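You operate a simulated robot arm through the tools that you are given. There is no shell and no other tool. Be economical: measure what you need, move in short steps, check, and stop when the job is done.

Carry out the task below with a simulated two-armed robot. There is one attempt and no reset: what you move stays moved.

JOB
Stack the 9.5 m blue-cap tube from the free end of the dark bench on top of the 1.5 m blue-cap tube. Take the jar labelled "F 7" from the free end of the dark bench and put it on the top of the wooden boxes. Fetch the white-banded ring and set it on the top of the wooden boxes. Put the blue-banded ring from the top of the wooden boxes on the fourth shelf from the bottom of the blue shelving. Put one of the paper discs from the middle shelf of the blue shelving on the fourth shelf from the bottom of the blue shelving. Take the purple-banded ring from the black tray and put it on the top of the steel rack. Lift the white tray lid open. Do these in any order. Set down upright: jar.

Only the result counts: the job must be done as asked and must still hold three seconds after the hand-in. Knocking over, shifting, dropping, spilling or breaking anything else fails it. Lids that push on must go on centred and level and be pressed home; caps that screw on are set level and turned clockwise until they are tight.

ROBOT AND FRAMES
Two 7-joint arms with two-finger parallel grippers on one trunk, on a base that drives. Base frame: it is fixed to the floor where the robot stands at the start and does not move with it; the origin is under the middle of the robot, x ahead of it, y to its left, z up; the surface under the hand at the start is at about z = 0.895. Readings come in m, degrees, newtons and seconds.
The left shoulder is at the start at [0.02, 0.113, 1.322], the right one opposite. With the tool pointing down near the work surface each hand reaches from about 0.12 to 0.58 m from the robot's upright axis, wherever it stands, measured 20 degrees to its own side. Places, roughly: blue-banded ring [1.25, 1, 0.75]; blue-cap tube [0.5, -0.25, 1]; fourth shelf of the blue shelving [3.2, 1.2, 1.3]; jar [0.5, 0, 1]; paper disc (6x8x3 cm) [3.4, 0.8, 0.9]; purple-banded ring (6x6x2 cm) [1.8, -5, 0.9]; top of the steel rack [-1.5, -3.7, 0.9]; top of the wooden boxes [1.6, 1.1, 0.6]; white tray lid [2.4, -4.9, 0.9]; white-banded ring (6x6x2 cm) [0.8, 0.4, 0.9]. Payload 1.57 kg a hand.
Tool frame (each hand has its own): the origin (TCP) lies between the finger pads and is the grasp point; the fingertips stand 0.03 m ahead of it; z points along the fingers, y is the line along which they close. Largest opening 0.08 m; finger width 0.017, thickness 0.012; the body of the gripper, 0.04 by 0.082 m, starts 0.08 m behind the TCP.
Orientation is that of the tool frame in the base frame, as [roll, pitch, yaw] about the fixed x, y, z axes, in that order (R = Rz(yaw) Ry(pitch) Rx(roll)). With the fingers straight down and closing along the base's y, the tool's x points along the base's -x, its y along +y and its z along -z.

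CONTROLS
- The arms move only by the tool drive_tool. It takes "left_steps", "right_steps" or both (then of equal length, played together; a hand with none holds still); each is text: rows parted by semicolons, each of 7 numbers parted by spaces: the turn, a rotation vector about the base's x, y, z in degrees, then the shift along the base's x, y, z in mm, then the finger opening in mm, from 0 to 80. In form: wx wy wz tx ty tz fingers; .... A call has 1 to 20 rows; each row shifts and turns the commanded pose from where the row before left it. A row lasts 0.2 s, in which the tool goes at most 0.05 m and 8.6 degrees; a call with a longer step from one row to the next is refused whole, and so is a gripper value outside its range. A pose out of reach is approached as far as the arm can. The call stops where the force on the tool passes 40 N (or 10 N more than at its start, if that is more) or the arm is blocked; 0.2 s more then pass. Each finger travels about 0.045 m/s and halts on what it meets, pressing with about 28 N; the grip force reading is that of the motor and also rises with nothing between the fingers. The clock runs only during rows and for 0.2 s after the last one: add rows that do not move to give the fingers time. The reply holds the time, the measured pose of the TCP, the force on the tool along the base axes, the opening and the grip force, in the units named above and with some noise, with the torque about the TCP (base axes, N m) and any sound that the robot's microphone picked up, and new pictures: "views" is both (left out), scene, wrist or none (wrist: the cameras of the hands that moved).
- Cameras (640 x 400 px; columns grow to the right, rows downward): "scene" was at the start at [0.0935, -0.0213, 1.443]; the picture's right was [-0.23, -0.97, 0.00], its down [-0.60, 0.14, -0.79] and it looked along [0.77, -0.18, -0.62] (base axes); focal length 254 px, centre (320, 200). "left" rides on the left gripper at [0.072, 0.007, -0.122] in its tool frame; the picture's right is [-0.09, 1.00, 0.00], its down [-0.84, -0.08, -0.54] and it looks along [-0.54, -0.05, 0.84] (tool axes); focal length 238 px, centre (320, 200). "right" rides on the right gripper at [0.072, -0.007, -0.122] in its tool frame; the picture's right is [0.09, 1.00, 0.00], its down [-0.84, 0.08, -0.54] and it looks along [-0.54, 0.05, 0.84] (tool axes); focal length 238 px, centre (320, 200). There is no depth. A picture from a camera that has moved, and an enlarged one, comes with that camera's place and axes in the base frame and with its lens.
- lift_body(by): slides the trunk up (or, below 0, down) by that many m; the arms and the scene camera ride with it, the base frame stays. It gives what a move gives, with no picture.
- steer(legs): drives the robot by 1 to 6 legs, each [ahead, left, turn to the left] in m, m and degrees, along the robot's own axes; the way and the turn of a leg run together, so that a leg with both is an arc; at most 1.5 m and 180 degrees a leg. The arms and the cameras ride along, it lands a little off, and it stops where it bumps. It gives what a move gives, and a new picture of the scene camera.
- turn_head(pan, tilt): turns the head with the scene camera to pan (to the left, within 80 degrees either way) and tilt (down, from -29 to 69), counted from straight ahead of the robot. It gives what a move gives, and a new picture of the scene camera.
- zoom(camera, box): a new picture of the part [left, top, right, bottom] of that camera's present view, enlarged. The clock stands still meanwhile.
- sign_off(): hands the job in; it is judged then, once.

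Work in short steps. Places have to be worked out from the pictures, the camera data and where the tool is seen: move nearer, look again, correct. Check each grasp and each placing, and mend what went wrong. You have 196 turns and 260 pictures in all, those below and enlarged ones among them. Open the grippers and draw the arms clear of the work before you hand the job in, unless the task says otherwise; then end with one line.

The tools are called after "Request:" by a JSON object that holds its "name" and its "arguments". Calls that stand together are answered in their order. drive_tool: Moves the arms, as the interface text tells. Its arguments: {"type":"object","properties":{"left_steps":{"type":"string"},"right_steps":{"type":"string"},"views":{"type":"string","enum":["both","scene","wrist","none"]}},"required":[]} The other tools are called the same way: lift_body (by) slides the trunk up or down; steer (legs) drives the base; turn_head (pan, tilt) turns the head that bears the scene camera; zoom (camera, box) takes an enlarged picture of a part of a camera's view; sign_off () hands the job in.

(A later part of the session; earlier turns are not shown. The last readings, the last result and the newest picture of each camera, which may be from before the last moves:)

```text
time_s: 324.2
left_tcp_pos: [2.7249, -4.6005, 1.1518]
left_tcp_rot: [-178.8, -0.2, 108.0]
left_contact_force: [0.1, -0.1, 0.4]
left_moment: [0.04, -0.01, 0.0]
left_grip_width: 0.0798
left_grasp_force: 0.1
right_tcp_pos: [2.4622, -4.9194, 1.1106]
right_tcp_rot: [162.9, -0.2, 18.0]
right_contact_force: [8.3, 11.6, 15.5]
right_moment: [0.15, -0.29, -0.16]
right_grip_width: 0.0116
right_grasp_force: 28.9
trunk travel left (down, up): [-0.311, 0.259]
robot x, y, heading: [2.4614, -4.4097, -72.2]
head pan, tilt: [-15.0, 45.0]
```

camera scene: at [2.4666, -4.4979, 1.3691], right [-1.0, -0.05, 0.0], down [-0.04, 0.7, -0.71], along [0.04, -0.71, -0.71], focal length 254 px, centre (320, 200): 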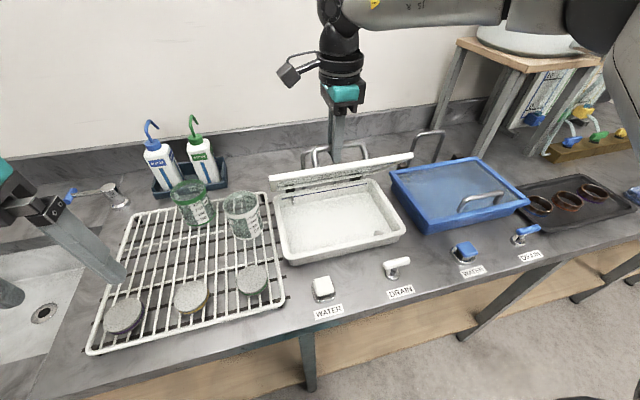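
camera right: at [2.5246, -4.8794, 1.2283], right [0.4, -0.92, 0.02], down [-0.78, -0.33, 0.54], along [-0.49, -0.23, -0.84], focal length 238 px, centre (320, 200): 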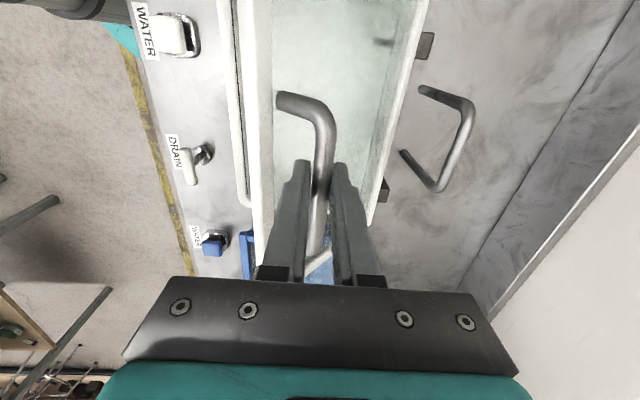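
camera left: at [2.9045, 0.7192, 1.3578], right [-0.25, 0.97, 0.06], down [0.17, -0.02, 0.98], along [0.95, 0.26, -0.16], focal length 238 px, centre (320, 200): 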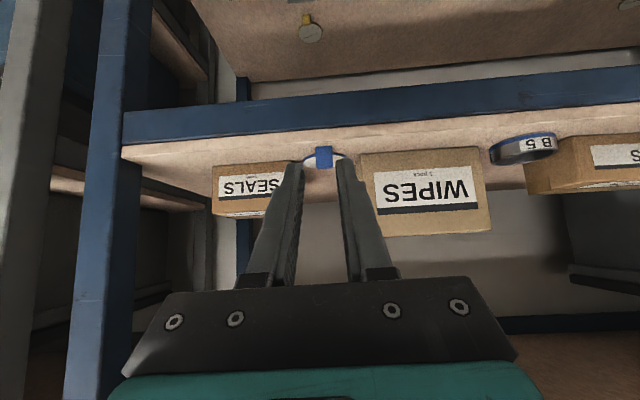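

Going well. I continue forward nearly horizontally.

Request:
{"name": "drive_tool", "arguments": {"right_steps": "0 0 0 4 -12 4 3;0 0 0 4 -12 2 3;0 0 0 4 -12 1 3;0 0 0 4 -12 0 3;0 0 0 0 0 0 3", "views": "both"}}

```text
time_s: 325.4
left_tcp_pos: [2.7235, -4.6018, 1.1531]
left_tcp_rot: [-179.0, -0.2, 107.9]
left_contact_force: [0.0, -0.7, -0.8]
left_moment: [0.01, -0.01, 0.01]
left_grip_width: 0.0802
left_grasp_force: 0.1
right_tcp_pos: [2.4745, -4.9669, 1.1173]
right_tcp_rot: [162.8, -0.1, 18.0]
right_contact_force: [3.3, 5.5, 20.0]
right_moment: [-0.02, 0.05, -0.32]
right_grip_width: 0.0118
right_grasp_force: 29.2
trunk travel left (down, up): [-0.311, 0.259]
robot x, y, heading: [2.4604, -4.4095, -72.2]
head pan, tilt: [-15.0, 45.0]
camera scene: at [2.4655, -4.4985, 1.3691], right [-1.0, -0.05, 0.0], down [-0.04, 0.7, -0.71], along [0.04, -0.71, -0.71], focal length 254 px, centre (320, 200)
camera right: at [2.529, -4.9056, 1.2319], right [0.38, -0.88, 0.29], down [-0.82, -0.18, 0.54], along [-0.42, -0.45, -0.79], focal length 238 px, centre (320, 200)
```

scene: 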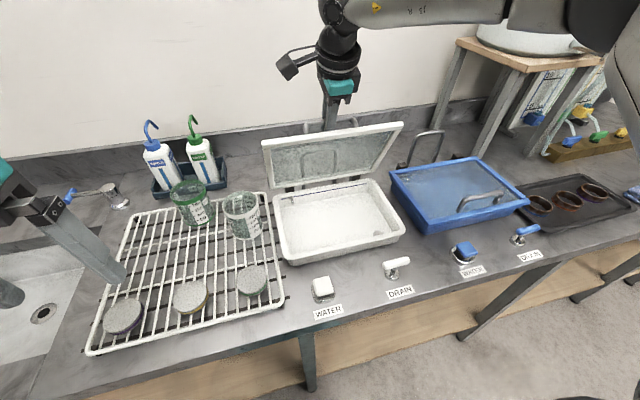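
right: 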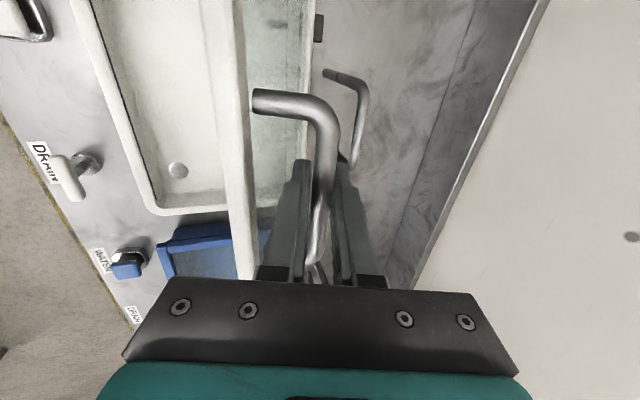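

About 82°. I continue in small steps past vertical toward the hoop.

Request:
{"name": "drive_tool", "arguments": {"right_steps": "0 0 0 4 -12 1 3;0 0 0 4 -12 0 3;0 0 0 0 0 0 3", "views": "wrist"}}

```text
time_s: 326.2
left_tcp_pos: [2.7248, -4.6026, 1.1518]
left_tcp_rot: [-178.9, -0.3, 107.9]
left_contact_force: [0.1, 0.4, 0.2]
left_moment: [-0.01, -0.05, 0.01]
left_grip_width: 0.0798
left_grasp_force: 0.1
right_tcp_pos: [2.4696, -4.9769, 1.1164]
right_tcp_rot: [163.5, -0.1, 18.1]
right_contact_force: [20.5, 8.2, -2.6]
right_moment: [-0.02, 0.0, -0.54]
right_grip_width: 0.0121
right_grasp_force: 29.0
right hand out of reach, approached as far as the arm can: row 1, 2
trunk travel left (down, up): [-0.311, 0.259]
robot x, y, heading: [2.4556, -4.4122, -72.2]
head pan, tilt: [-15.0, 45.0]
camera right: at [2.5239, -4.9181, 1.2326], right [0.38, -0.88, 0.28], down [-0.82, -0.18, 0.54], along [-0.42, -0.44, -0.79], focal length 238 px, centre (320, 200)
```

right: 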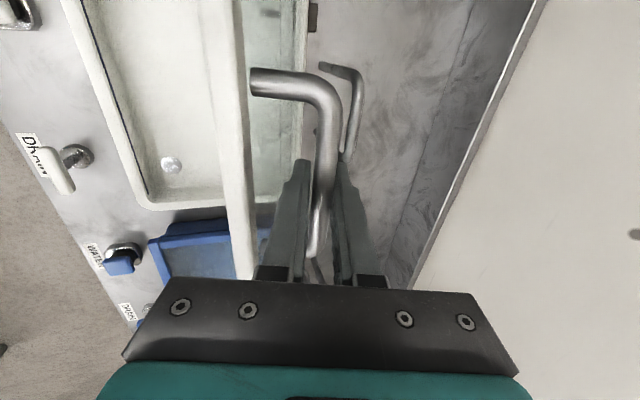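

Reach limit again; now the base itself moves 3 cm ahead, which carries the lid further.

Request:
{"name": "steer", "arguments": {"legs": [[0.03, 0, 0]]}}

```text
time_s: 327.0
left_tcp_pos: [2.7323, -4.6319, 1.1525]
left_tcp_rot: [-178.9, -0.3, 108.0]
left_contact_force: [0.8, -0.2, -0.5]
left_moment: [0.03, -0.02, -0.01]
left_grip_width: 0.08
left_grasp_force: 0.0
right_tcp_pos: [2.4754, -5.0073, 1.1194]
right_tcp_rot: [163.2, -0.2, 17.9]
right_contact_force: [12.1, 4.9, 5.6]
right_moment: [0.08, -0.14, -0.2]
right_grip_width: 0.0117
right_grasp_force: 29.4
trunk travel left (down, up): [-0.311, 0.259]
robot x, y, heading: [2.4679, -4.4375, -72.0]
head pan, tilt: [-15.0, 45.0]
camera scene: at [2.4761, -4.5283, 1.369], right [-1.0, -0.05, 0.0], down [-0.04, 0.71, -0.71], along [0.04, -0.71, -0.71], focal length 254 px, centre (320, 200)
```

scene: 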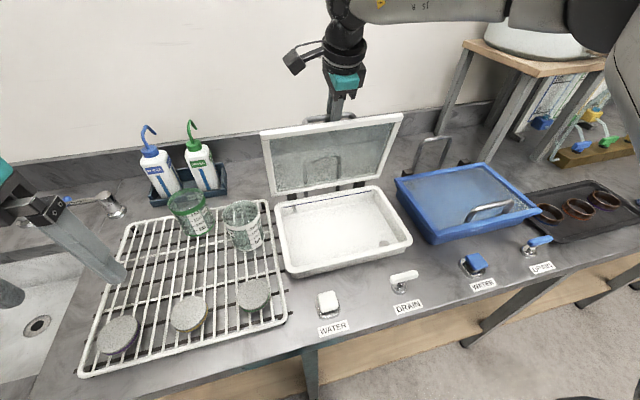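

About 96° now, past vertical. Another 2.5 cm towards the hoop.

Request:
{"name": "steer", "arguments": {"legs": [[0.025, 0, 0]]}}

Request:
{"name": "zoom", "arguments": {"camera": "right", "box": [0, 0, 640, 400]}}

```text
time_s: 327.8
left_tcp_pos: [2.7401, -4.6562, 1.1531]
left_tcp_rot: [-179.0, -0.3, 108.0]
left_contact_force: [0.3, 1.0, -0.1]
left_moment: [0.02, -0.03, 0.04]
left_grip_width: 0.0799
left_grasp_force: 0.1
right_tcp_pos: [2.4825, -5.0327, 1.1183]
right_tcp_rot: [163.4, -0.1, 17.9]
right_contact_force: [5.6, 3.8, -5.3]
right_moment: [0.19, -0.33, -0.13]
right_grip_width: 0.0116
right_grasp_force: 29.7
trunk travel left (down, up): [-0.311, 0.259]
robot x, y, heading: [2.4747, -4.4592, -72.5]
head pan, tilt: [-15.0, 45.0]
camera scene: at [2.4828, -4.5531, 1.3688], right [-1.0, -0.05, 0.0], down [-0.04, 0.71, -0.71], along [0.04, -0.71, -0.71], focal length 254 px, centre (320, 200)
```

scene: 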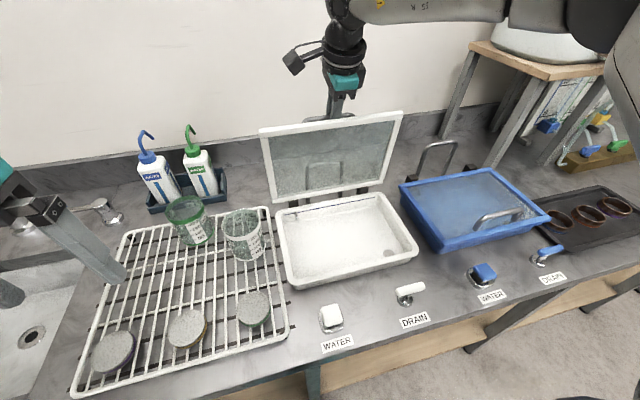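

```text
1.00 times, centred on (320, 200) of right (not enlarged: the box is as wide or as high as the picture)
camera zoom: at [2.5375, -4.9715, 1.2339], right [0.38, -0.88, 0.28], down [-0.82, -0.18, 0.54], along [-0.42, -0.44, -0.79], focal length 238 px, centre (320, 200)
```

zoom: 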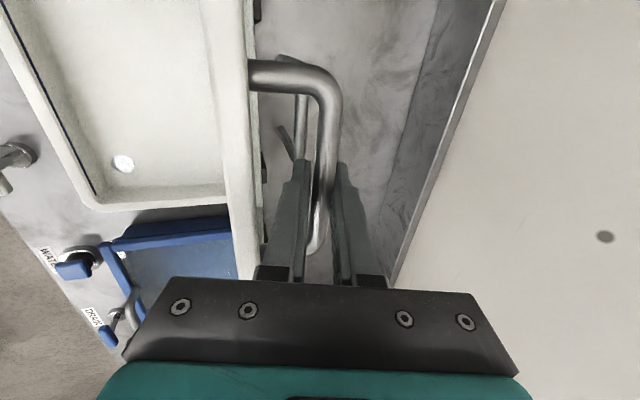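

The lid leans back ~105° with the hoop right behind the glass. I open the fingers to let it rest on the hoop.

Request:
{"name": "drive_tool", "arguments": {"right_steps": "0 0 0 0 0 0 14;0 0 0 0 0 0 20;0 0 0 0 0 0 26;0 0 0 0 0 0 30;0 0 0 0 0 0 30", "views": "both"}}

```text
time_s: 329.0
left_tcp_pos: [2.7401, -4.6555, 1.1528]
left_tcp_rot: [-179.1, -0.3, 107.9]
left_contact_force: [0.2, 0.5, -0.1]
left_moment: [0.0, -0.01, -0.03]
left_grip_width: 0.0799
left_grasp_force: 0.0
right_tcp_pos: [2.4812, -5.0319, 1.1176]
right_tcp_rot: [163.4, -0.3, 18.0]
right_contact_force: [-0.2, -0.6, -0.9]
right_moment: [0.0, 0.01, 0.0]
right_grip_width: 0.0297
right_grasp_force: 0.1
trunk travel left (down, up): [-0.311, 0.259]
robot x, y, heading: [2.4748, -4.4609, -72.3]
head pan, tilt: [-15.0, 45.0]
camera scene: at [2.4818, -4.5529, 1.3689], right [-1.0, -0.05, 0.0], down [-0.04, 0.71, -0.71], along [0.04, -0.71, -0.71], focal length 254 px, centre (320, 200)
camera right: at [2.5366, -4.9713, 1.2342], right [0.38, -0.88, 0.29], down [-0.82, -0.18, 0.54], along [-0.42, -0.44, -0.79], focal length 238 px, centre (320, 200)
```

scene: 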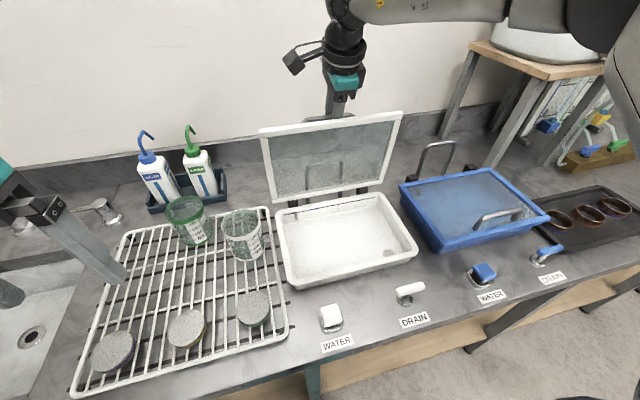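
right: 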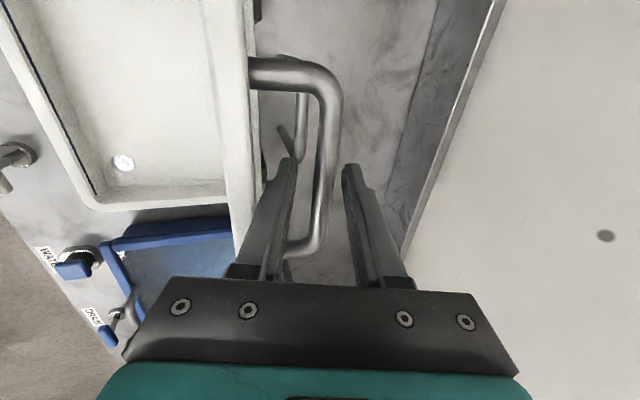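

Lid rests open. I withdraw the fingers upward, following the lid's lean so they don't touch it.

Request:
{"name": "drive_tool", "arguments": {"right_steps": "0 0 0 2 -5 2 30;0 0 0 1 -4 18 30;0 0 0 1 -4 18 30;0 0 0 1 -4 18 30;0 0 0 1 -3 18 30;0 0 0 0 0 25 30;0 0 0 0 0 0 30", "views": "both"}}

```text
time_s: 330.6
left_tcp_pos: [2.7404, -4.6559, 1.1519]
left_tcp_rot: [-179.0, -0.3, 107.8]
left_contact_force: [0.1, -0.5, -0.9]
left_moment: [-0.01, 0.02, -0.01]
left_grip_width: 0.0799
left_grasp_force: 0.0
right_tcp_pos: [2.4709, -5.0372, 1.2156]
right_tcp_rot: [163.1, -0.3, 18.0]
right_contact_force: [0.3, 0.0, 0.4]
right_moment: [-0.02, 0.02, -0.01]
right_grip_width: 0.0299
right_grasp_force: 0.1
right hand out of reach, approached as far as the arm can: row 1, 3, 4, 5, 6
trunk travel left (down, up): [-0.311, 0.259]
robot x, y, heading: [2.475, -4.4591, -71.9]
head pan, tilt: [-15.0, 45.0]
camera scene: at [2.4818, -4.553, 1.3688], right [-1.0, -0.05, 0.0], down [-0.04, 0.71, -0.71], along [0.04, -0.71, -0.71], focal length 254 px, centre (320, 200)
camera right: at [2.5256, -4.9762, 1.3312], right [0.38, -0.88, 0.29], down [-0.82, -0.18, 0.54], along [-0.42, -0.44, -0.79], focal length 238 px, centre (320, 200)
```

scene: 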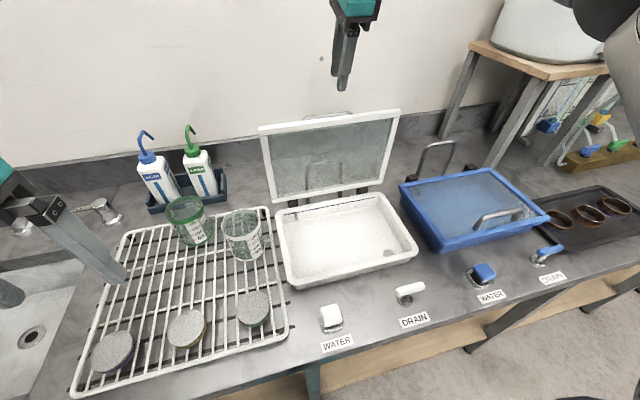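
right: 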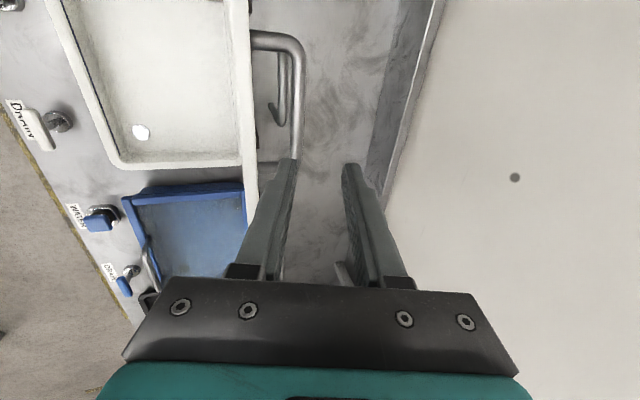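

The lid stays open and the hand is clear. I raise further, back off, re-level the tool and look at the black tray.

Request:
{"name": "drive_tool", "arguments": {"right_steps": "0 0 0 0 0 35 30;0 0 0 -6 20 25 30;0 0 0 -12 38 10 40;7.6 2.5 0 -12 38 0 60;7.6 2.5 0 -12 38 0 76;0 0 0 -12 38 0 76;0 0 0 0 0 0 76", "views": "none"}}

Request:
{"name": "steer", "arguments": {"legs": [[-0.15, 0, 0], [0, -0.45, 0]]}}

Request:
{"name": "turn_head", "arguments": {"pan": -20, "tilt": 45}}

```text
time_s: 332.2
left_tcp_pos: [2.7397, -4.6558, 1.1534]
left_tcp_rot: [-179.0, -0.4, 107.8]
left_contact_force: [-0.9, 0.4, 0.2]
left_moment: [0.0, 0.01, -0.03]
left_grip_width: 0.0799
left_grasp_force: 0.0
right_tcp_pos: [2.4138, -4.8572, 1.2793]
right_tcp_rot: [179.5, -0.2, 17.8]
right_contact_force: [-0.2, -0.3, 0.1]
right_moment: [0.01, 0.04, 0.0]
right_grip_width: 0.0761
right_grasp_force: 0.1
right hand out of reach, approached as far as the arm can: row 1
trunk travel left (down, up): [-0.311, 0.259]
robot x, y, heading: [2.4717, -4.4581, -72.3]
head pan, tilt: [-15.0, 45.0]
```

```text
time_s: 335.9
left_tcp_pos: [2.2706, -4.6508, 1.1542]
left_tcp_rot: [-178.9, -0.3, 107.9]
left_contact_force: [0.4, 0.0, -0.7]
left_moment: [-0.01, -0.05, 0.0]
left_grip_width: 0.08
left_grasp_force: 0.0
right_tcp_pos: [1.9445, -4.8517, 1.2796]
right_tcp_rot: [179.3, -0.3, 17.8]
right_contact_force: [-0.3, 0.0, -0.3]
right_moment: [0.0, 0.0, -0.03]
right_grip_width: 0.0761
right_grasp_force: 0.0
trunk travel left (down, up): [-0.311, 0.259]
robot x, y, heading: [2.0055, -4.4526, -72.0]
head pan, tilt: [-15.0, 45.0]
camera scene: at [2.0122, -4.547, 1.3689], right [-1.0, -0.05, 0.0], down [-0.04, 0.71, -0.71], along [0.04, -0.71, -0.71], focal length 254 px, centre (320, 200)
```

scene: 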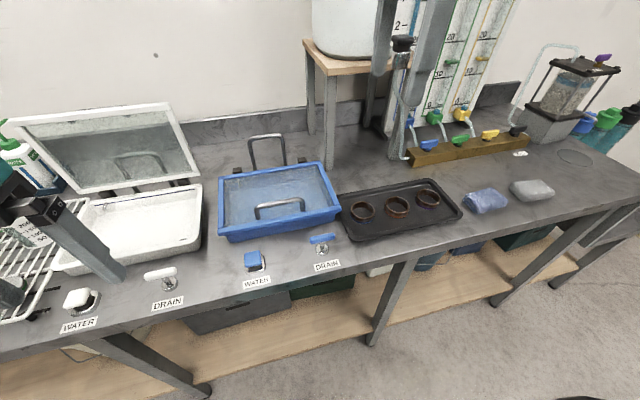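

```text
time_s: 336.5
left_tcp_pos: [2.2713, -4.6497, 1.1529]
left_tcp_rot: [-179.0, -0.3, 107.9]
left_contact_force: [-0.3, -0.7, 0.4]
left_moment: [-0.01, -0.03, 0.03]
left_grip_width: 0.0801
left_grasp_force: 0.1
right_tcp_pos: [1.9447, -4.8526, 1.2795]
right_tcp_rot: [179.4, -0.2, 17.9]
right_contact_force: [0.1, 1.1, 0.9]
right_moment: [-0.02, -0.04, 0.02]
right_grip_width: 0.0758
right_grasp_force: 0.1
trunk travel left (down, up): [-0.311, 0.259]
robot x, y, heading: [2.0071, -4.4551, -71.9]
head pan, tilt: [-20.0, 45.0]
camera scene: at [2.0058, -4.5468, 1.3689], right [-1.0, 0.03, 0.0], down [0.02, 0.71, -0.71], along [-0.02, -0.71, -0.71], focal length 254 px, centre (320, 200)
```

scene: 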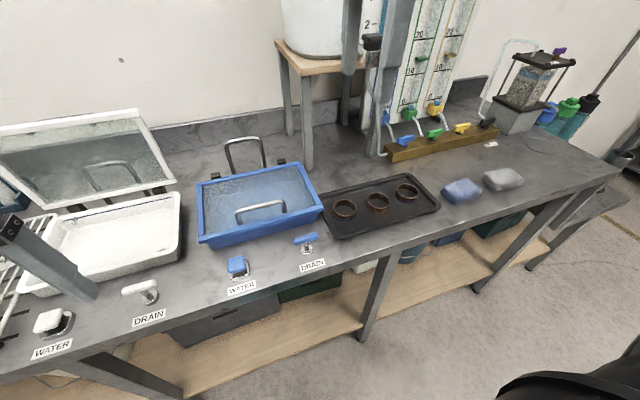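

Request:
{"name": "zoom", "arguments": {"camera": "scene", "box": [310, 165, 450, 252]}}

```text
4.57 times, centred on (380, 208) of scene
camera zoom: at [2.0058, -4.5468, 1.3689], right [-1.0, 0.03, 0.0], down [0.02, 0.71, -0.71], along [-0.02, -0.71, -0.71], focal length 1160 px, centre (46, 161)
```

zoom: 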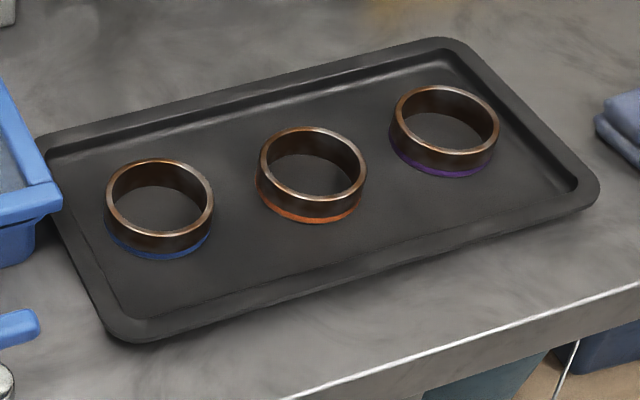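

The purple-banded ring is the rightmost, ≈[1.764, -5.024]. I shift right 0.24 m and turn the right tool back by 90°.

Request:
{"name": "steer", "arguments": {"legs": [[0, -0.24, 0]]}}

Request:
{"name": "drive_tool", "arguments": {"right_steps": "0 0 8.2 0 0 0 76;0 0 8.2 0 0 0 76;0 0 8.2 0 0 0 76;0 0 8.2 0 0 0 76;0 0 8.2 0 0 0 76;0 0 8.2 0 0 0 76;0 0 8.2 0 0 0 76;0 0 8.2 0 0 0 76;0 0 8.2 0 0 0 76;0 0 8.2 0 0 0 76;0 0 8 0 0 0 76;0 0 0 5 -20 -30 76;0 0 0 5 -20 -40 76;0 0 0 5 -20 -40 76;0 0 0 0 0 0 76", "views": "both"}}

```text
time_s: 338.3
left_tcp_pos: [2.0401, -4.7239, 1.1522]
left_tcp_rot: [-178.9, -0.3, 107.8]
left_contact_force: [-1.2, -0.9, -0.5]
left_moment: [0.05, -0.03, 0.02]
left_grip_width: 0.0802
left_grasp_force: 0.0
right_tcp_pos: [1.7128, -4.9263, 1.2792]
right_tcp_rot: [179.4, -0.3, 17.7]
right_contact_force: [-1.2, 0.5, 0.2]
right_moment: [0.01, -0.03, -0.02]
right_grip_width: 0.0763
right_grasp_force: 0.1
trunk travel left (down, up): [-0.311, 0.259]
robot x, y, heading: [1.7765, -4.5326, -72.1]
head pan, tilt: [-20.0, 45.0]
camera scene: at [1.7751, -4.6211, 1.3688], right [-1.0, 0.04, 0.0], down [0.03, 0.71, -0.71], along [-0.03, -0.71, -0.71], focal length 254 px, centre (320, 200)
```

scene: 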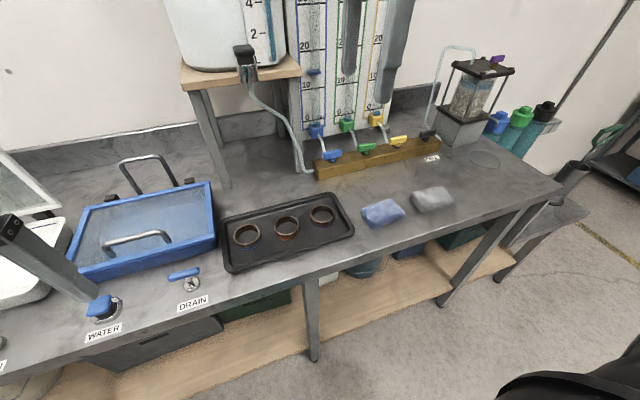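

```text
time_s: 341.5
left_tcp_pos: [2.0417, -4.7234, 1.1522]
left_tcp_rot: [-179.0, -0.2, 107.7]
left_contact_force: [-0.5, 0.6, 0.3]
left_moment: [0.01, -0.01, -0.02]
left_grip_width: 0.0799
left_grasp_force: 0.1
right_tcp_pos: [1.7271, -4.9832, 1.17]
right_tcp_rot: [179.4, -0.1, 107.7]
right_contact_force: [0.1, 0.3, 0.1]
right_moment: [-0.01, 0.02, 0.02]
right_grip_width: 0.0763
right_grasp_force: 0.0
trunk travel left (down, up): [-0.311, 0.259]
robot x, y, heading: [1.7751, -4.5278, -72.3]
head pan, tilt: [-20.0, 45.0]
camera scene: at [1.7757, -4.6204, 1.3689], right [-1.0, 0.04, 0.0], down [0.03, 0.71, -0.71], along [-0.03, -0.71, -0.71], focal length 254 px, centre (320, 200)
camera right: at [1.6976, -4.9188, 1.2917], right [0.92, 0.39, 0.01], down [0.32, -0.78, 0.54], along [0.22, -0.49, -0.84], focal length 238 px, centre (320, 200)
```

scene: 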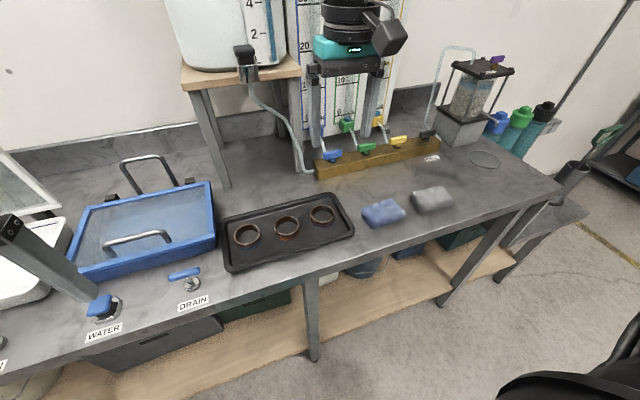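
right: 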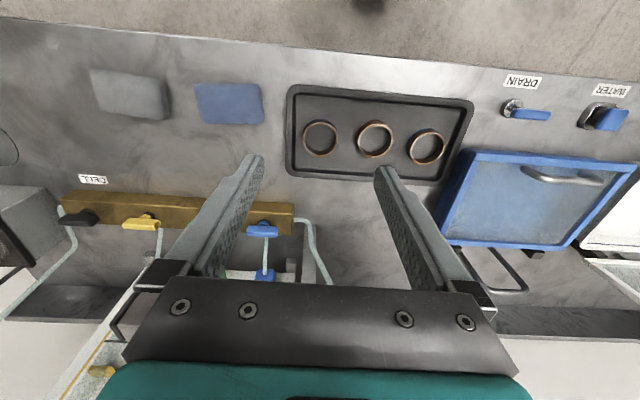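

Purple ring at ≈[1.751, -5.026]. I move above it and lower to z 1.02.

Request:
{"name": "drive_tool", "arguments": {"right_steps": "0 0 0 12 -21 -30 74;0 0 0 12 -22 -40 74;0 0 0 0 0 -40 74;0 0 0 0 0 -40 74;0 0 0 0 0 0 74", "views": "wrist"}}

```text
time_s: 342.7
left_tcp_pos: [2.0405, -4.7247, 1.1529]
left_tcp_rot: [-179.0, -0.2, 107.7]
left_contact_force: [0.2, 0.0, -0.7]
left_moment: [-0.01, 0.02, -0.01]
left_grip_width: 0.08
left_grasp_force: 0.0
right_tcp_pos: [1.7485, -5.0242, 1.0216]
right_tcp_rot: [179.3, -0.1, 107.8]
right_contact_force: [0.2, 0.1, 0.4]
right_moment: [0.02, 0.01, 0.03]
right_grip_width: 0.074
right_grasp_force: 0.1
right hand out of reach, approached as far as the arm can: row 4
trunk travel left (down, up): [-0.311, 0.259]
robot x, y, heading: [1.7734, -4.5293, -72.1]
head pan, tilt: [-20.0, 45.0]
camera right: at [1.718, -4.9602, 1.1442], right [0.92, 0.39, 0.01], down [0.32, -0.78, 0.54], along [0.22, -0.49, -0.84], focal length 238 px, centre (320, 200)
```

right: 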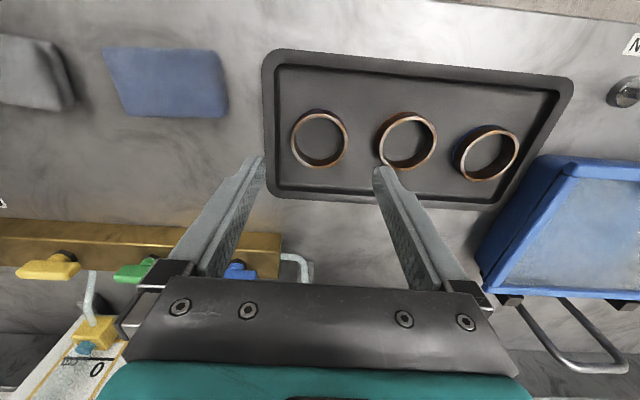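

Ring at [1.751, -5.029]. I descend with the trunk by 7 cm and re-check.

Request:
{"name": "lift_body", "arguments": {"by": -0.05}}

Request:
{"name": "drive_tool", "arguments": {"right_steps": "0 0 0 2 -4 -10 74;0 0 0 0 0 -10 74;0 0 0 0 0 0 74", "views": "wrist"}}

```text
time_s: 343.6
left_tcp_pos: [2.0403, -4.7236, 1.1032]
left_tcp_rot: [-179.1, -0.3, 107.7]
left_contact_force: [0.1, -0.7, 1.0]
left_moment: [0.06, 0.0, -0.03]
left_grip_width: 0.0799
left_grasp_force: 0.1
right_tcp_pos: [1.748, -5.0249, 0.973]
right_tcp_rot: [179.3, -0.1, 107.7]
right_contact_force: [0.0, 0.9, 0.0]
right_moment: [0.0, -0.01, 0.03]
right_grip_width: 0.0738
right_grasp_force: 0.0
trunk travel left (down, up): [-0.261, 0.309]
robot x, y, heading: [1.7774, -4.5283, -72.3]
head pan, tilt: [-20.0, 45.0]
```

```text
time_s: 344.4
left_tcp_pos: [2.0389, -4.724, 1.1032]
left_tcp_rot: [-179.0, -0.3, 107.7]
left_contact_force: [-1.0, 0.9, 1.0]
left_moment: [0.02, 0.03, 0.0]
left_grip_width: 0.0798
left_grasp_force: 0.1
right_tcp_pos: [1.741, -5.0218, 0.9586]
right_tcp_rot: [179.2, 0.0, 107.7]
right_contact_force: [0.2, -0.1, 0.4]
right_moment: [0.0, -0.02, -0.01]
right_grip_width: 0.0738
right_grasp_force: 0.1
right hand out of reach, approached as far as the arm can: row 1, 2
trunk travel left (down, up): [-0.261, 0.309]
robot x, y, heading: [1.7796, -4.5263, -72.3]
head pan, tilt: [-20.0, 45.0]
camera right: at [1.7117, -4.9575, 1.0803], right [0.92, 0.39, 0.01], down [0.32, -0.78, 0.54], along [0.22, -0.5, -0.84], focal length 238 px, centre (320, 200)
```

right: 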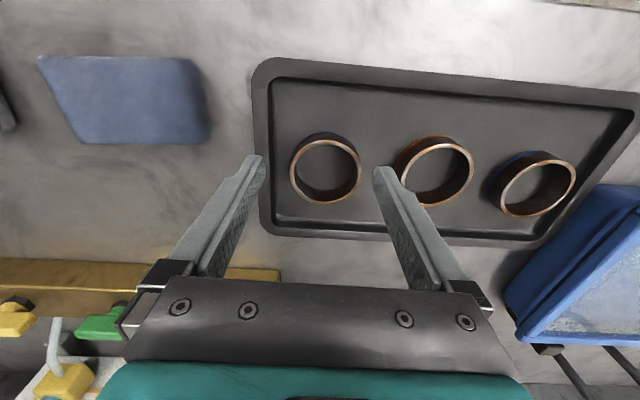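

Reach is short again; I drive 5 cm closer and realign.

Request:
{"name": "steer", "arguments": {"legs": [[0.05, 0, 0]]}}

Request:
{"name": "drive_tool", "arguments": {"right_steps": "0 0 0 -3 18 0 74;0 0 0 -3 18 0 74;0 0 0 0 0 0 74", "views": "wrist"}}

```text
time_s: 345.4
left_tcp_pos: [2.0559, -4.7719, 1.1018]
left_tcp_rot: [-179.0, -0.3, 107.7]
left_contact_force: [0.3, -1.0, 0.1]
left_moment: [-0.01, 0.0, -0.03]
left_grip_width: 0.0801
left_grasp_force: 0.0
right_tcp_pos: [1.7572, -5.07, 0.9571]
right_tcp_rot: [179.3, -0.1, 107.6]
right_contact_force: [0.7, -0.3, 0.1]
right_moment: [0.02, -0.02, 0.0]
right_grip_width: 0.0738
right_grasp_force: 0.0
trunk travel left (down, up): [-0.261, 0.309]
robot x, y, heading: [1.7919, -4.5789, -72.4]
head pan, tilt: [-20.0, 45.0]
camera scene: at [1.7913, -4.6687, 1.3188], right [-1.0, 0.04, 0.0], down [0.03, 0.71, -0.71], along [-0.03, -0.71, -0.71], focal length 254 px, centre (320, 200)
```

scene: 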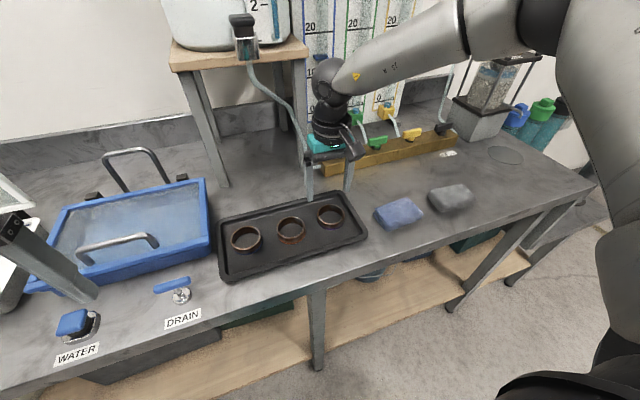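

```text
time_s: 346.2
left_tcp_pos: [2.0567, -4.7706, 1.1017]
left_tcp_rot: [-179.0, -0.3, 107.7]
left_contact_force: [0.7, 0.6, -0.9]
left_moment: [0.0, 0.01, 0.03]
left_grip_width: 0.08
left_grasp_force: 0.0
right_tcp_pos: [1.7511, -5.034, 0.9583]
right_tcp_rot: [179.3, -0.1, 107.7]
right_contact_force: [-0.3, -0.3, -0.6]
right_moment: [0.0, -0.01, -0.02]
right_grip_width: 0.0742
right_grasp_force: 0.0
trunk travel left (down, up): [-0.261, 0.309]
robot x, y, heading: [1.7901, -4.5797, -72.1]
head pan, tilt: [-20.0, 45.0]
camera right: at [1.7211, -4.9684, 1.08], right [0.92, 0.39, 0.01], down [0.32, -0.78, 0.54], along [0.22, -0.5, -0.84], focal length 238 px, centre (320, 200)
```

right: 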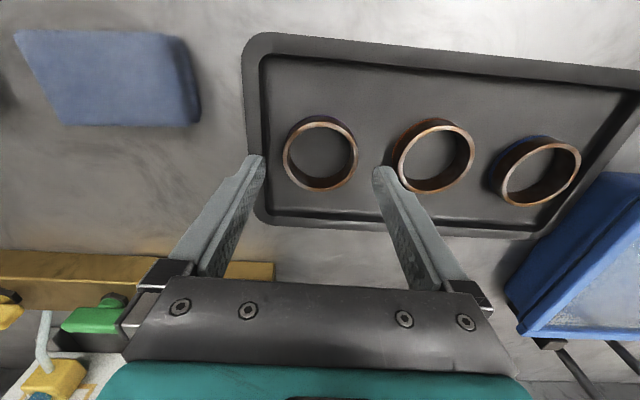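

Aligned. I lower to z 0.922.

Request:
{"name": "drive_tool", "arguments": {"right_steps": "0 0 0 0 0 -15 74;0 0 0 0 0 -13 74;0 0 0 0 0 -7 74;0 0 0 0 0 0 74", "views": "wrist"}}

```text
time_s: 347.2
left_tcp_pos: [2.056, -4.7674, 1.1032]
left_tcp_rot: [-179.0, -0.1, 107.7]
left_contact_force: [0.5, 0.2, 0.5]
left_moment: [-0.01, 0.0, 0.01]
left_grip_width: 0.0799
left_grasp_force: 0.1
right_tcp_pos: [1.7532, -5.0329, 0.927]
right_tcp_rot: [179.3, 0.6, 107.7]
right_contact_force: [-3.8, 5.0, 40.1]
right_moment: [-0.34, 1.99, -0.3]
right_grip_width: 0.076
right_grasp_force: 1.5
trunk travel left (down, up): [-0.261, 0.309]
robot x, y, heading: [1.7937, -4.577, -72.1]
head pan, tilt: [-20.0, 45.0]
camera right: at [1.7225, -4.9666, 1.0488], right [0.92, 0.39, 0.01], down [0.32, -0.77, 0.55], along [0.22, -0.5, -0.84], focal length 238 px, centre (320, 200)
```

right: 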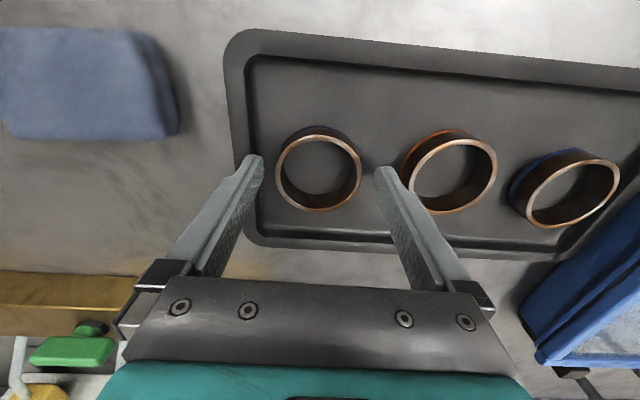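

The outer finger lands on the tray rim. I raise 12 mm, narrow the opening to 67 mm, and try again.

Request:
{"name": "drive_tool", "arguments": {"right_steps": "0 0 0 0 0 12 74;0 0 0 0 0 0 67;0 0 0 0 0 0 67;0 0 0 0 0 0 67", "views": "wrist"}}

```text
time_s: 348.2
left_tcp_pos: [2.0561, -4.7704, 1.1028]
left_tcp_rot: [-179.0, -0.3, 107.7]
left_contact_force: [0.4, 0.4, 0.2]
left_moment: [0.01, -0.01, -0.04]
left_grip_width: 0.08
left_grasp_force: 0.1
right_tcp_pos: [1.752, -5.0334, 0.9352]
right_tcp_rot: [179.3, -0.1, 107.7]
right_contact_force: [0.4, 0.0, 0.7]
right_moment: [0.0, 0.0, 0.01]
right_grip_width: 0.0667
right_grasp_force: 0.0
trunk travel left (down, up): [-0.261, 0.309]
robot x, y, heading: [1.7904, -4.5775, -72.2]
head pan, tilt: [-20.0, 45.0]
camera right: at [1.7217, -4.9679, 1.0569], right [0.92, 0.39, 0.01], down [0.32, -0.78, 0.54], along [0.22, -0.49, -0.84], focal length 238 px, centre (320, 200)
```

right: 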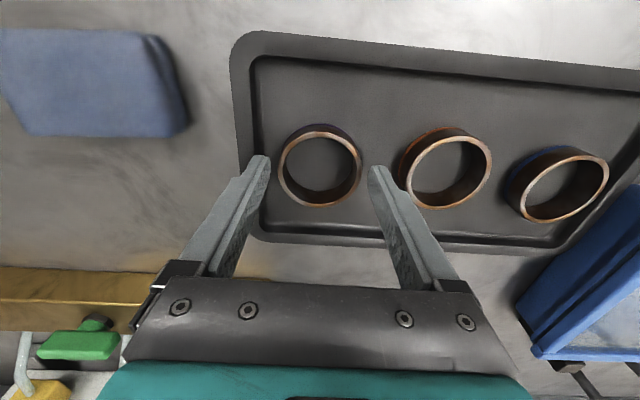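

The rim is too close on that side. I rotate the tool 40° so the outer finger swings toward the tray's open corner, clear of the rim and the next ring.

Request:
{"name": "drive_tool", "arguments": {"right_steps": "0 0 0 0 0 12 67;0 0 -8 0 0 0 67;0 0 -8 0 0 0 67;0 0 -8 0 0 0 67;0 0 -8 0 0 0 67;0 0 -8 0 0 0 67;0 0 0 0 0 0 67", "views": "wrist"}}

```text
time_s: 349.8
left_tcp_pos: [2.0547, -4.7722, 1.1028]
left_tcp_rot: [-178.9, -0.3, 107.6]
left_contact_force: [0.2, -0.5, 1.4]
left_moment: [0.0, -0.01, 0.02]
left_grip_width: 0.0799
left_grasp_force: 0.0
right_tcp_pos: [1.7507, -5.0326, 0.9466]
right_tcp_rot: [179.4, 0.1, 67.6]
right_contact_force: [0.5, 0.0, 0.3]
right_moment: [0.01, 0.0, -0.01]
right_grip_width: 0.0672
right_grasp_force: 0.1
trunk travel left (down, up): [-0.261, 0.309]
robot x, y, heading: [1.7894, -4.5754, -72.2]
head pan, tilt: [-20.0, 45.0]
camera right: at [1.7702, -4.9642, 1.0695], right [0.96, -0.29, 0.01], down [-0.25, -0.8, 0.54], along [-0.15, -0.52, -0.84], focal length 238 px, centre (320, 200)
```

right: 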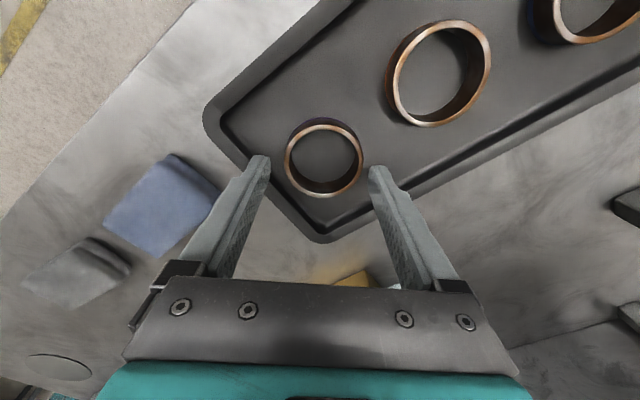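

Geometry says both fingers now fit inside the rim. I shift 3 mm and lower to z 0.921.

Request:
{"name": "drive_tool", "arguments": {"right_steps": "0 0 0 3 0 0 69;0 0 0 0 0 -10 69;0 0 0 0 0 -8 69;0 0 0 0 0 -5 69;0 0 0 0 0 -3 69;0 0 0 0 0 0 69", "views": "wrist"}}

```text
time_s: 351.2
left_tcp_pos: [2.0551, -4.771, 1.103]
left_tcp_rot: [-179.0, -0.3, 107.7]
left_contact_force: [-0.6, 0.7, 0.8]
left_moment: [0.0, -0.02, -0.01]
left_grip_width: 0.08
left_grasp_force: 0.1
right_tcp_pos: [1.7544, -5.034, 0.9208]
right_tcp_rot: [179.4, 0.0, 67.7]
right_contact_force: [-0.2, -0.1, -0.2]
right_moment: [0.0, -0.02, -0.01]
right_grip_width: 0.069
right_grasp_force: 0.0
trunk travel left (down, up): [-0.261, 0.309]
robot x, y, heading: [1.7897, -4.5751, -72.1]
head pan, tilt: [-20.0, 45.0]
camera right: at [1.773, -4.9642, 1.043], right [0.96, -0.29, 0.01], down [-0.25, -0.8, 0.54], along [-0.15, -0.52, -0.84], focal length 238 px, centre (320, 200)
```

right: 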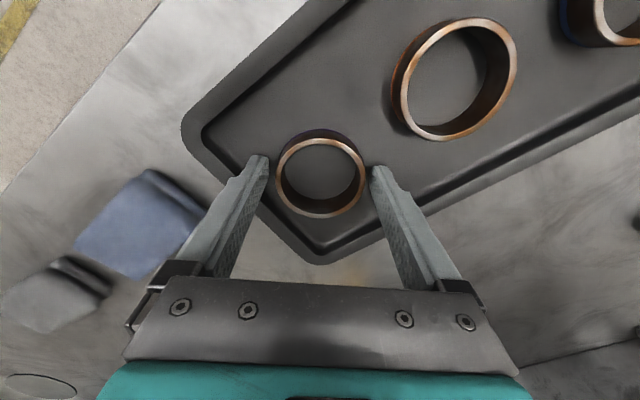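

No contact, ring between the fingers. Close and lift.

Request:
{"name": "drive_tool", "arguments": {"right_steps": "0 0 0 0 0 -2 69;0 0 0 0 0 0 50;0 0 0 0 0 0 45;0 0 0 0 0 0 45;0 0 0 0 0 15 45;0 0 0 0 0 30 45;0 0 0 0 0 40 45;0 0 0 0 0 0 45", "views": "both"}}

```text
time_s: 353.0
left_tcp_pos: [2.0563, -4.771, 1.1032]
left_tcp_rot: [-179.0, -0.3, 107.8]
left_contact_force: [-0.2, -0.3, 0.4]
left_moment: [-0.02, 0.01, 0.0]
left_grip_width: 0.08
left_grasp_force: 0.0
right_tcp_pos: [1.7537, -5.0335, 1.0035]
right_tcp_rot: [179.3, 0.0, 67.7]
right_contact_force: [0.0, -0.8, -0.4]
right_moment: [-0.01, 0.0, 0.01]
right_grip_width: 0.0552
right_grasp_force: 28.3
trunk travel left (down, up): [-0.261, 0.309]
robot x, y, heading: [1.7904, -4.5773, -72.4]
head pan, tilt: [-20.0, 45.0]
camera scene: at [1.791, -4.6679, 1.3188], right [-1.0, 0.04, 0.0], down [0.03, 0.71, -0.71], along [-0.03, -0.71, -0.71], focal length 254 px, centre (320, 200)
camera right: at [1.7734, -4.9646, 1.1253], right [0.96, -0.29, 0.01], down [-0.25, -0.8, 0.54], along [-0.15, -0.52, -0.84], focal length 238 px, centre (320, 200)
```

scene: 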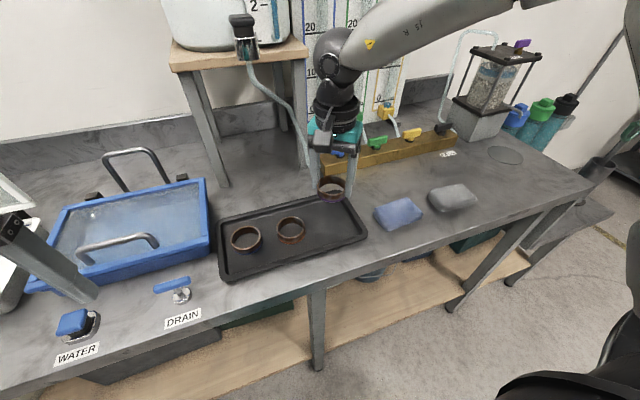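
right: 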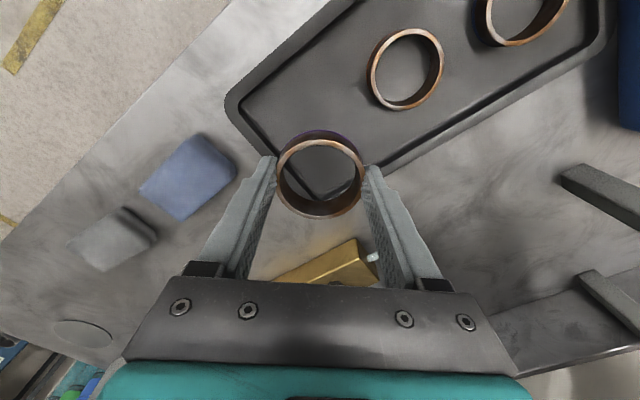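

The purple-banded ring is held. I raise and retract it, back off, and turn to face along the aisle toward the steel rack.

Request:
{"name": "drive_tool", "arguments": {"right_steps": "0 0 0 0 0 40 45;0 0 0 0 0 40 45;0 0 0 0 0 40 45;0 0 0 -8 30 30 45;0 0 0 -12 36 0 45;0 0 0 -12 36 0 45;0 0 0 -12 36 0 45", "views": "none"}}

Request:
{"name": "steer", "arguments": {"legs": [[-0.32, 0, 0], [0, 0, -90]]}}

Request:
{"name": "turn_head", "arguments": {"pan": 10, "tilt": 18}}

```text
time_s: 354.6
left_tcp_pos: [2.0554, -4.7707, 1.1033]
left_tcp_rot: [-179.0, -0.3, 107.8]
left_contact_force: [1.2, -0.2, 0.4]
left_moment: [-0.02, 0.03, -0.03]
left_grip_width: 0.0803
left_grasp_force: 0.1
right_tcp_pos: [1.7087, -4.8941, 1.1532]
right_tcp_rot: [179.3, 0.0, 67.6]
right_contact_force: [0.8, 0.6, -1.3]
right_moment: [-0.03, 0.0, 0.0]
right_grip_width: 0.0549
right_grasp_force: 28.3
trunk travel left (down, up): [-0.261, 0.309]
robot x, y, heading: [1.7885, -4.58, -72.4]
head pan, tilt: [-20.0, 45.0]
```

```text
time_s: 360.5
left_tcp_pos: [1.4981, -4.5381, 1.1026]
left_tcp_rot: [-179.0, -0.3, 17.7]
left_contact_force: [0.1, 1.1, -0.2]
left_moment: [0.0, 0.01, -0.04]
left_grip_width: 0.0798
left_grasp_force: 0.0
right_tcp_pos: [1.3735, -4.1916, 1.1556]
right_tcp_rot: [179.3, 0.0, -22.3]
right_contact_force: [-0.2, 0.7, -0.3]
right_moment: [0.02, 0.0, 0.01]
right_grip_width: 0.0548
right_grasp_force: 28.0
trunk travel left (down, up): [-0.261, 0.309]
robot x, y, heading: [1.6947, -4.2727, -162.0]
head pan, tilt: [-20.0, 45.0]
camera scene: at [1.6029, -4.2741, 1.3189], right [0.04, 1.0, 0.0], down [0.71, -0.03, -0.71], along [-0.71, 0.03, -0.71], focal length 254 px, centre (320, 200)
```

scene: 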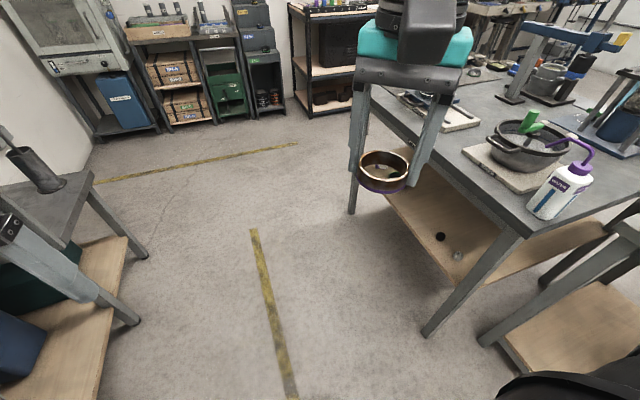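

```text
time_s: 361.5
left_tcp_pos: [1.4991, -4.5379, 1.1024]
left_tcp_rot: [-179.1, -0.3, 17.7]
left_contact_force: [-0.3, -0.3, -0.7]
left_moment: [0.02, 0.0, -0.03]
left_grip_width: 0.0799
left_grasp_force: 0.1
right_tcp_pos: [1.3747, -4.1908, 1.1554]
right_tcp_rot: [179.3, 0.0, -22.3]
right_contact_force: [0.6, 0.9, -1.2]
right_moment: [0.01, 0.03, 0.02]
right_grip_width: 0.055
right_grasp_force: 28.4
trunk travel left (down, up): [-0.261, 0.309]
robot x, y, heading: [1.6941, -4.2754, -162.3]
head pan, tilt: [10.0, 18.0]
camera scene: at [1.6016, -4.3208, 1.3607], right [-0.47, 0.89, 0.0], down [0.27, 0.14, -0.95], along [-0.84, -0.44, -0.31], focal length 254 px, centre (320, 200)
```

scene: 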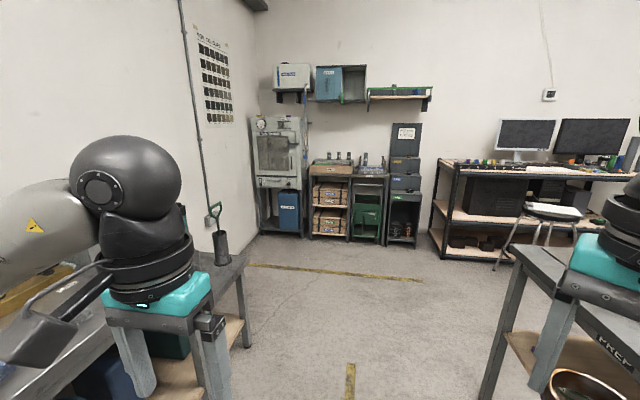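

I zoom on the dark rack with the monitors, which matches the steel rack's position.

Request:
{"name": "zoom", "arguments": {"camera": "scene", "box": [420, 100, 640, 270]}}

```text
2.35 times, centred on (530, 185) of scene
camera zoom: at [1.6016, -4.3208, 1.3607], right [-0.47, 0.89, 0.0], down [0.27, 0.14, -0.95], along [-0.84, -0.44, -0.31], focal length 597 px, centre (-174, 235)
```

zoom: 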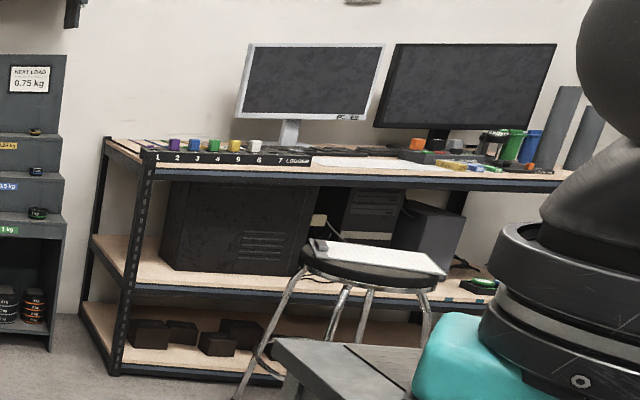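

The rack's left front post is near [-1.07, -4.25] with a stool before its middle. I drive along the aisle, then sideways to face the rack's left part.

Request:
{"name": "steer", "arguments": {"legs": [[1.45, -0.05, 0], [0.3, 0, 0], [0, -0.65, 0]]}}

Request:
{"name": "turn_head", "arguments": {"pan": -10, "tilt": 25}}

```text
time_s: 373.4
left_tcp_pos: [-0.3503, -4.3882, 1.1021]
left_tcp_rot: [-178.9, -0.3, 17.0]
left_contact_force: [0.2, -0.4, 0.0]
left_moment: [0.02, 0.0, 0.0]
left_grip_width: 0.08
left_grasp_force: 0.1
right_tcp_pos: [-0.4702, -4.0411, 1.1544]
right_tcp_rot: [179.3, 0.0, -23.0]
right_contact_force: [0.0, 0.4, -1.3]
right_moment: [-0.01, 0.0, 0.0]
right_grip_width: 0.0549
right_grasp_force: 28.0
trunk travel left (down, up): [-0.261, 0.309]
robot x, y, heading: [-0.1524, -4.1257, -162.7]
head pan, tilt: [10.0, 18.0]
camera scene: at [-0.2449, -4.1737, 1.3608], right [-0.45, 0.89, 0.0], down [0.28, 0.14, -0.95], along [-0.85, -0.43, -0.31], focal length 254 px, centre (320, 200)
```

scene: 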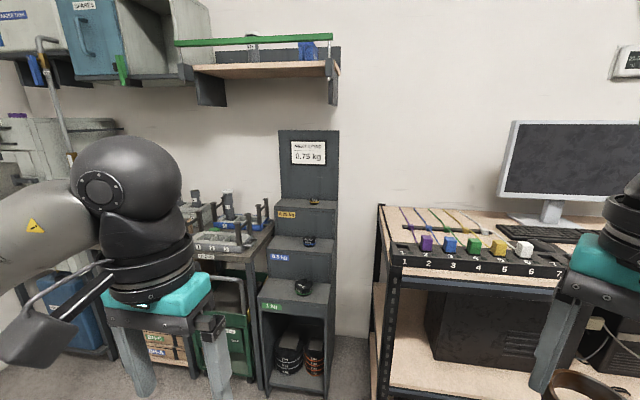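

```text
time_s: 374.2
left_tcp_pos: [-0.3499, -4.389, 1.1026]
left_tcp_rot: [-179.0, -0.3, 17.0]
left_contact_force: [0.2, -0.3, 0.1]
left_moment: [0.03, 0.02, 0.01]
left_grip_width: 0.0801
left_grasp_force: 0.1
right_tcp_pos: [-0.4714, -4.0401, 1.1555]
right_tcp_rot: [179.3, -0.1, -23.0]
right_contact_force: [0.1, 0.3, -1.5]
right_moment: [-0.02, -0.02, -0.01]
right_grip_width: 0.0549
right_grasp_force: 28.2
trunk travel left (down, up): [-0.261, 0.309]
robot x, y, heading: [-0.1534, -4.1302, -163.0]
head pan, tilt: [-10.0, 25.0]
camera scene: at [-0.2531, -4.143, 1.3495], right [-0.12, 0.99, 0.0], down [0.42, 0.05, -0.91], along [-0.9, -0.11, -0.42], focal length 254 px, centre (320, 200)
```

scene: 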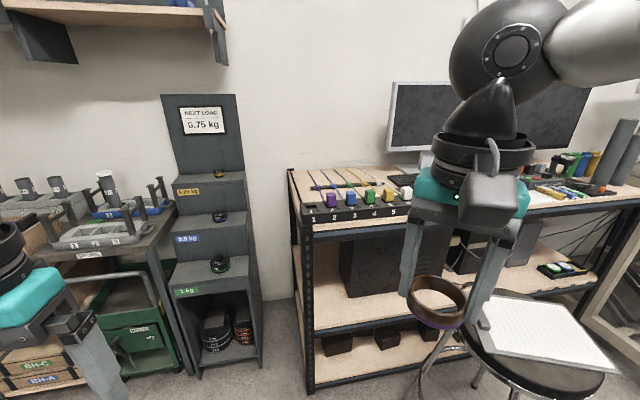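

I raise the trunk for a better view over the rack's top.

Request:
{"name": "lift_body", "arguments": {"by": 0.25}}

Request:
{"name": "turn_head", "arguments": {"pan": -25, "tilt": 35}}

```text
time_s: 376.8
left_tcp_pos: [-0.3493, -4.3897, 1.3536]
left_tcp_rot: [-179.1, -0.4, 17.1]
left_contact_force: [-0.5, -0.5, 0.0]
left_moment: [0.02, 0.02, 0.01]
left_grip_width: 0.0801
left_grasp_force: 0.0
right_tcp_pos: [-0.4707, -4.0408, 1.404]
right_tcp_rot: [179.4, 0.0, -23.0]
right_contact_force: [0.3, -0.1, -1.5]
right_moment: [0.02, 0.03, -0.02]
right_grip_width: 0.0547
right_grasp_force: 28.3
trunk travel left (down, up): [-0.511, 0.059]
robot x, y, heading: [-0.153, -4.1278, -163.0]
head pan, tilt: [-10.0, 25.0]
```

```text
time_s: 377.6
left_tcp_pos: [-0.3502, -4.3884, 1.3525]
left_tcp_rot: [-179.0, -0.3, 17.1]
left_contact_force: [0.0, -0.8, 0.0]
left_moment: [0.01, -0.02, 0.04]
left_grip_width: 0.0798
left_grasp_force: 0.0
right_tcp_pos: [-0.4705, -4.0409, 1.4041]
right_tcp_rot: [179.3, 0.0, -23.0]
right_contact_force: [0.0, 0.7, 0.0]
right_moment: [0.02, -0.05, -0.02]
right_grip_width: 0.0547
right_grasp_force: 28.2
trunk travel left (down, up): [-0.511, 0.059]
robot x, y, heading: [-0.1516, -4.1289, -163.0]
head pan, tilt: [-25.0, 35.0]
camera scene: at [-0.2488, -4.1196, 1.5837], right [0.14, 0.99, 0.0], down [0.57, -0.08, -0.82], along [-0.81, 0.11, -0.57], focal length 254 px, centre (320, 200)
```

scene: 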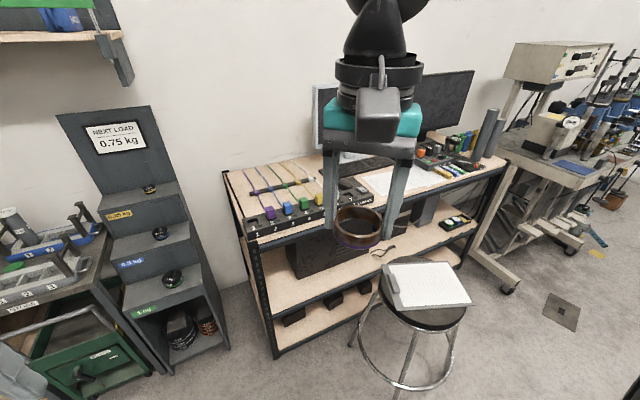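

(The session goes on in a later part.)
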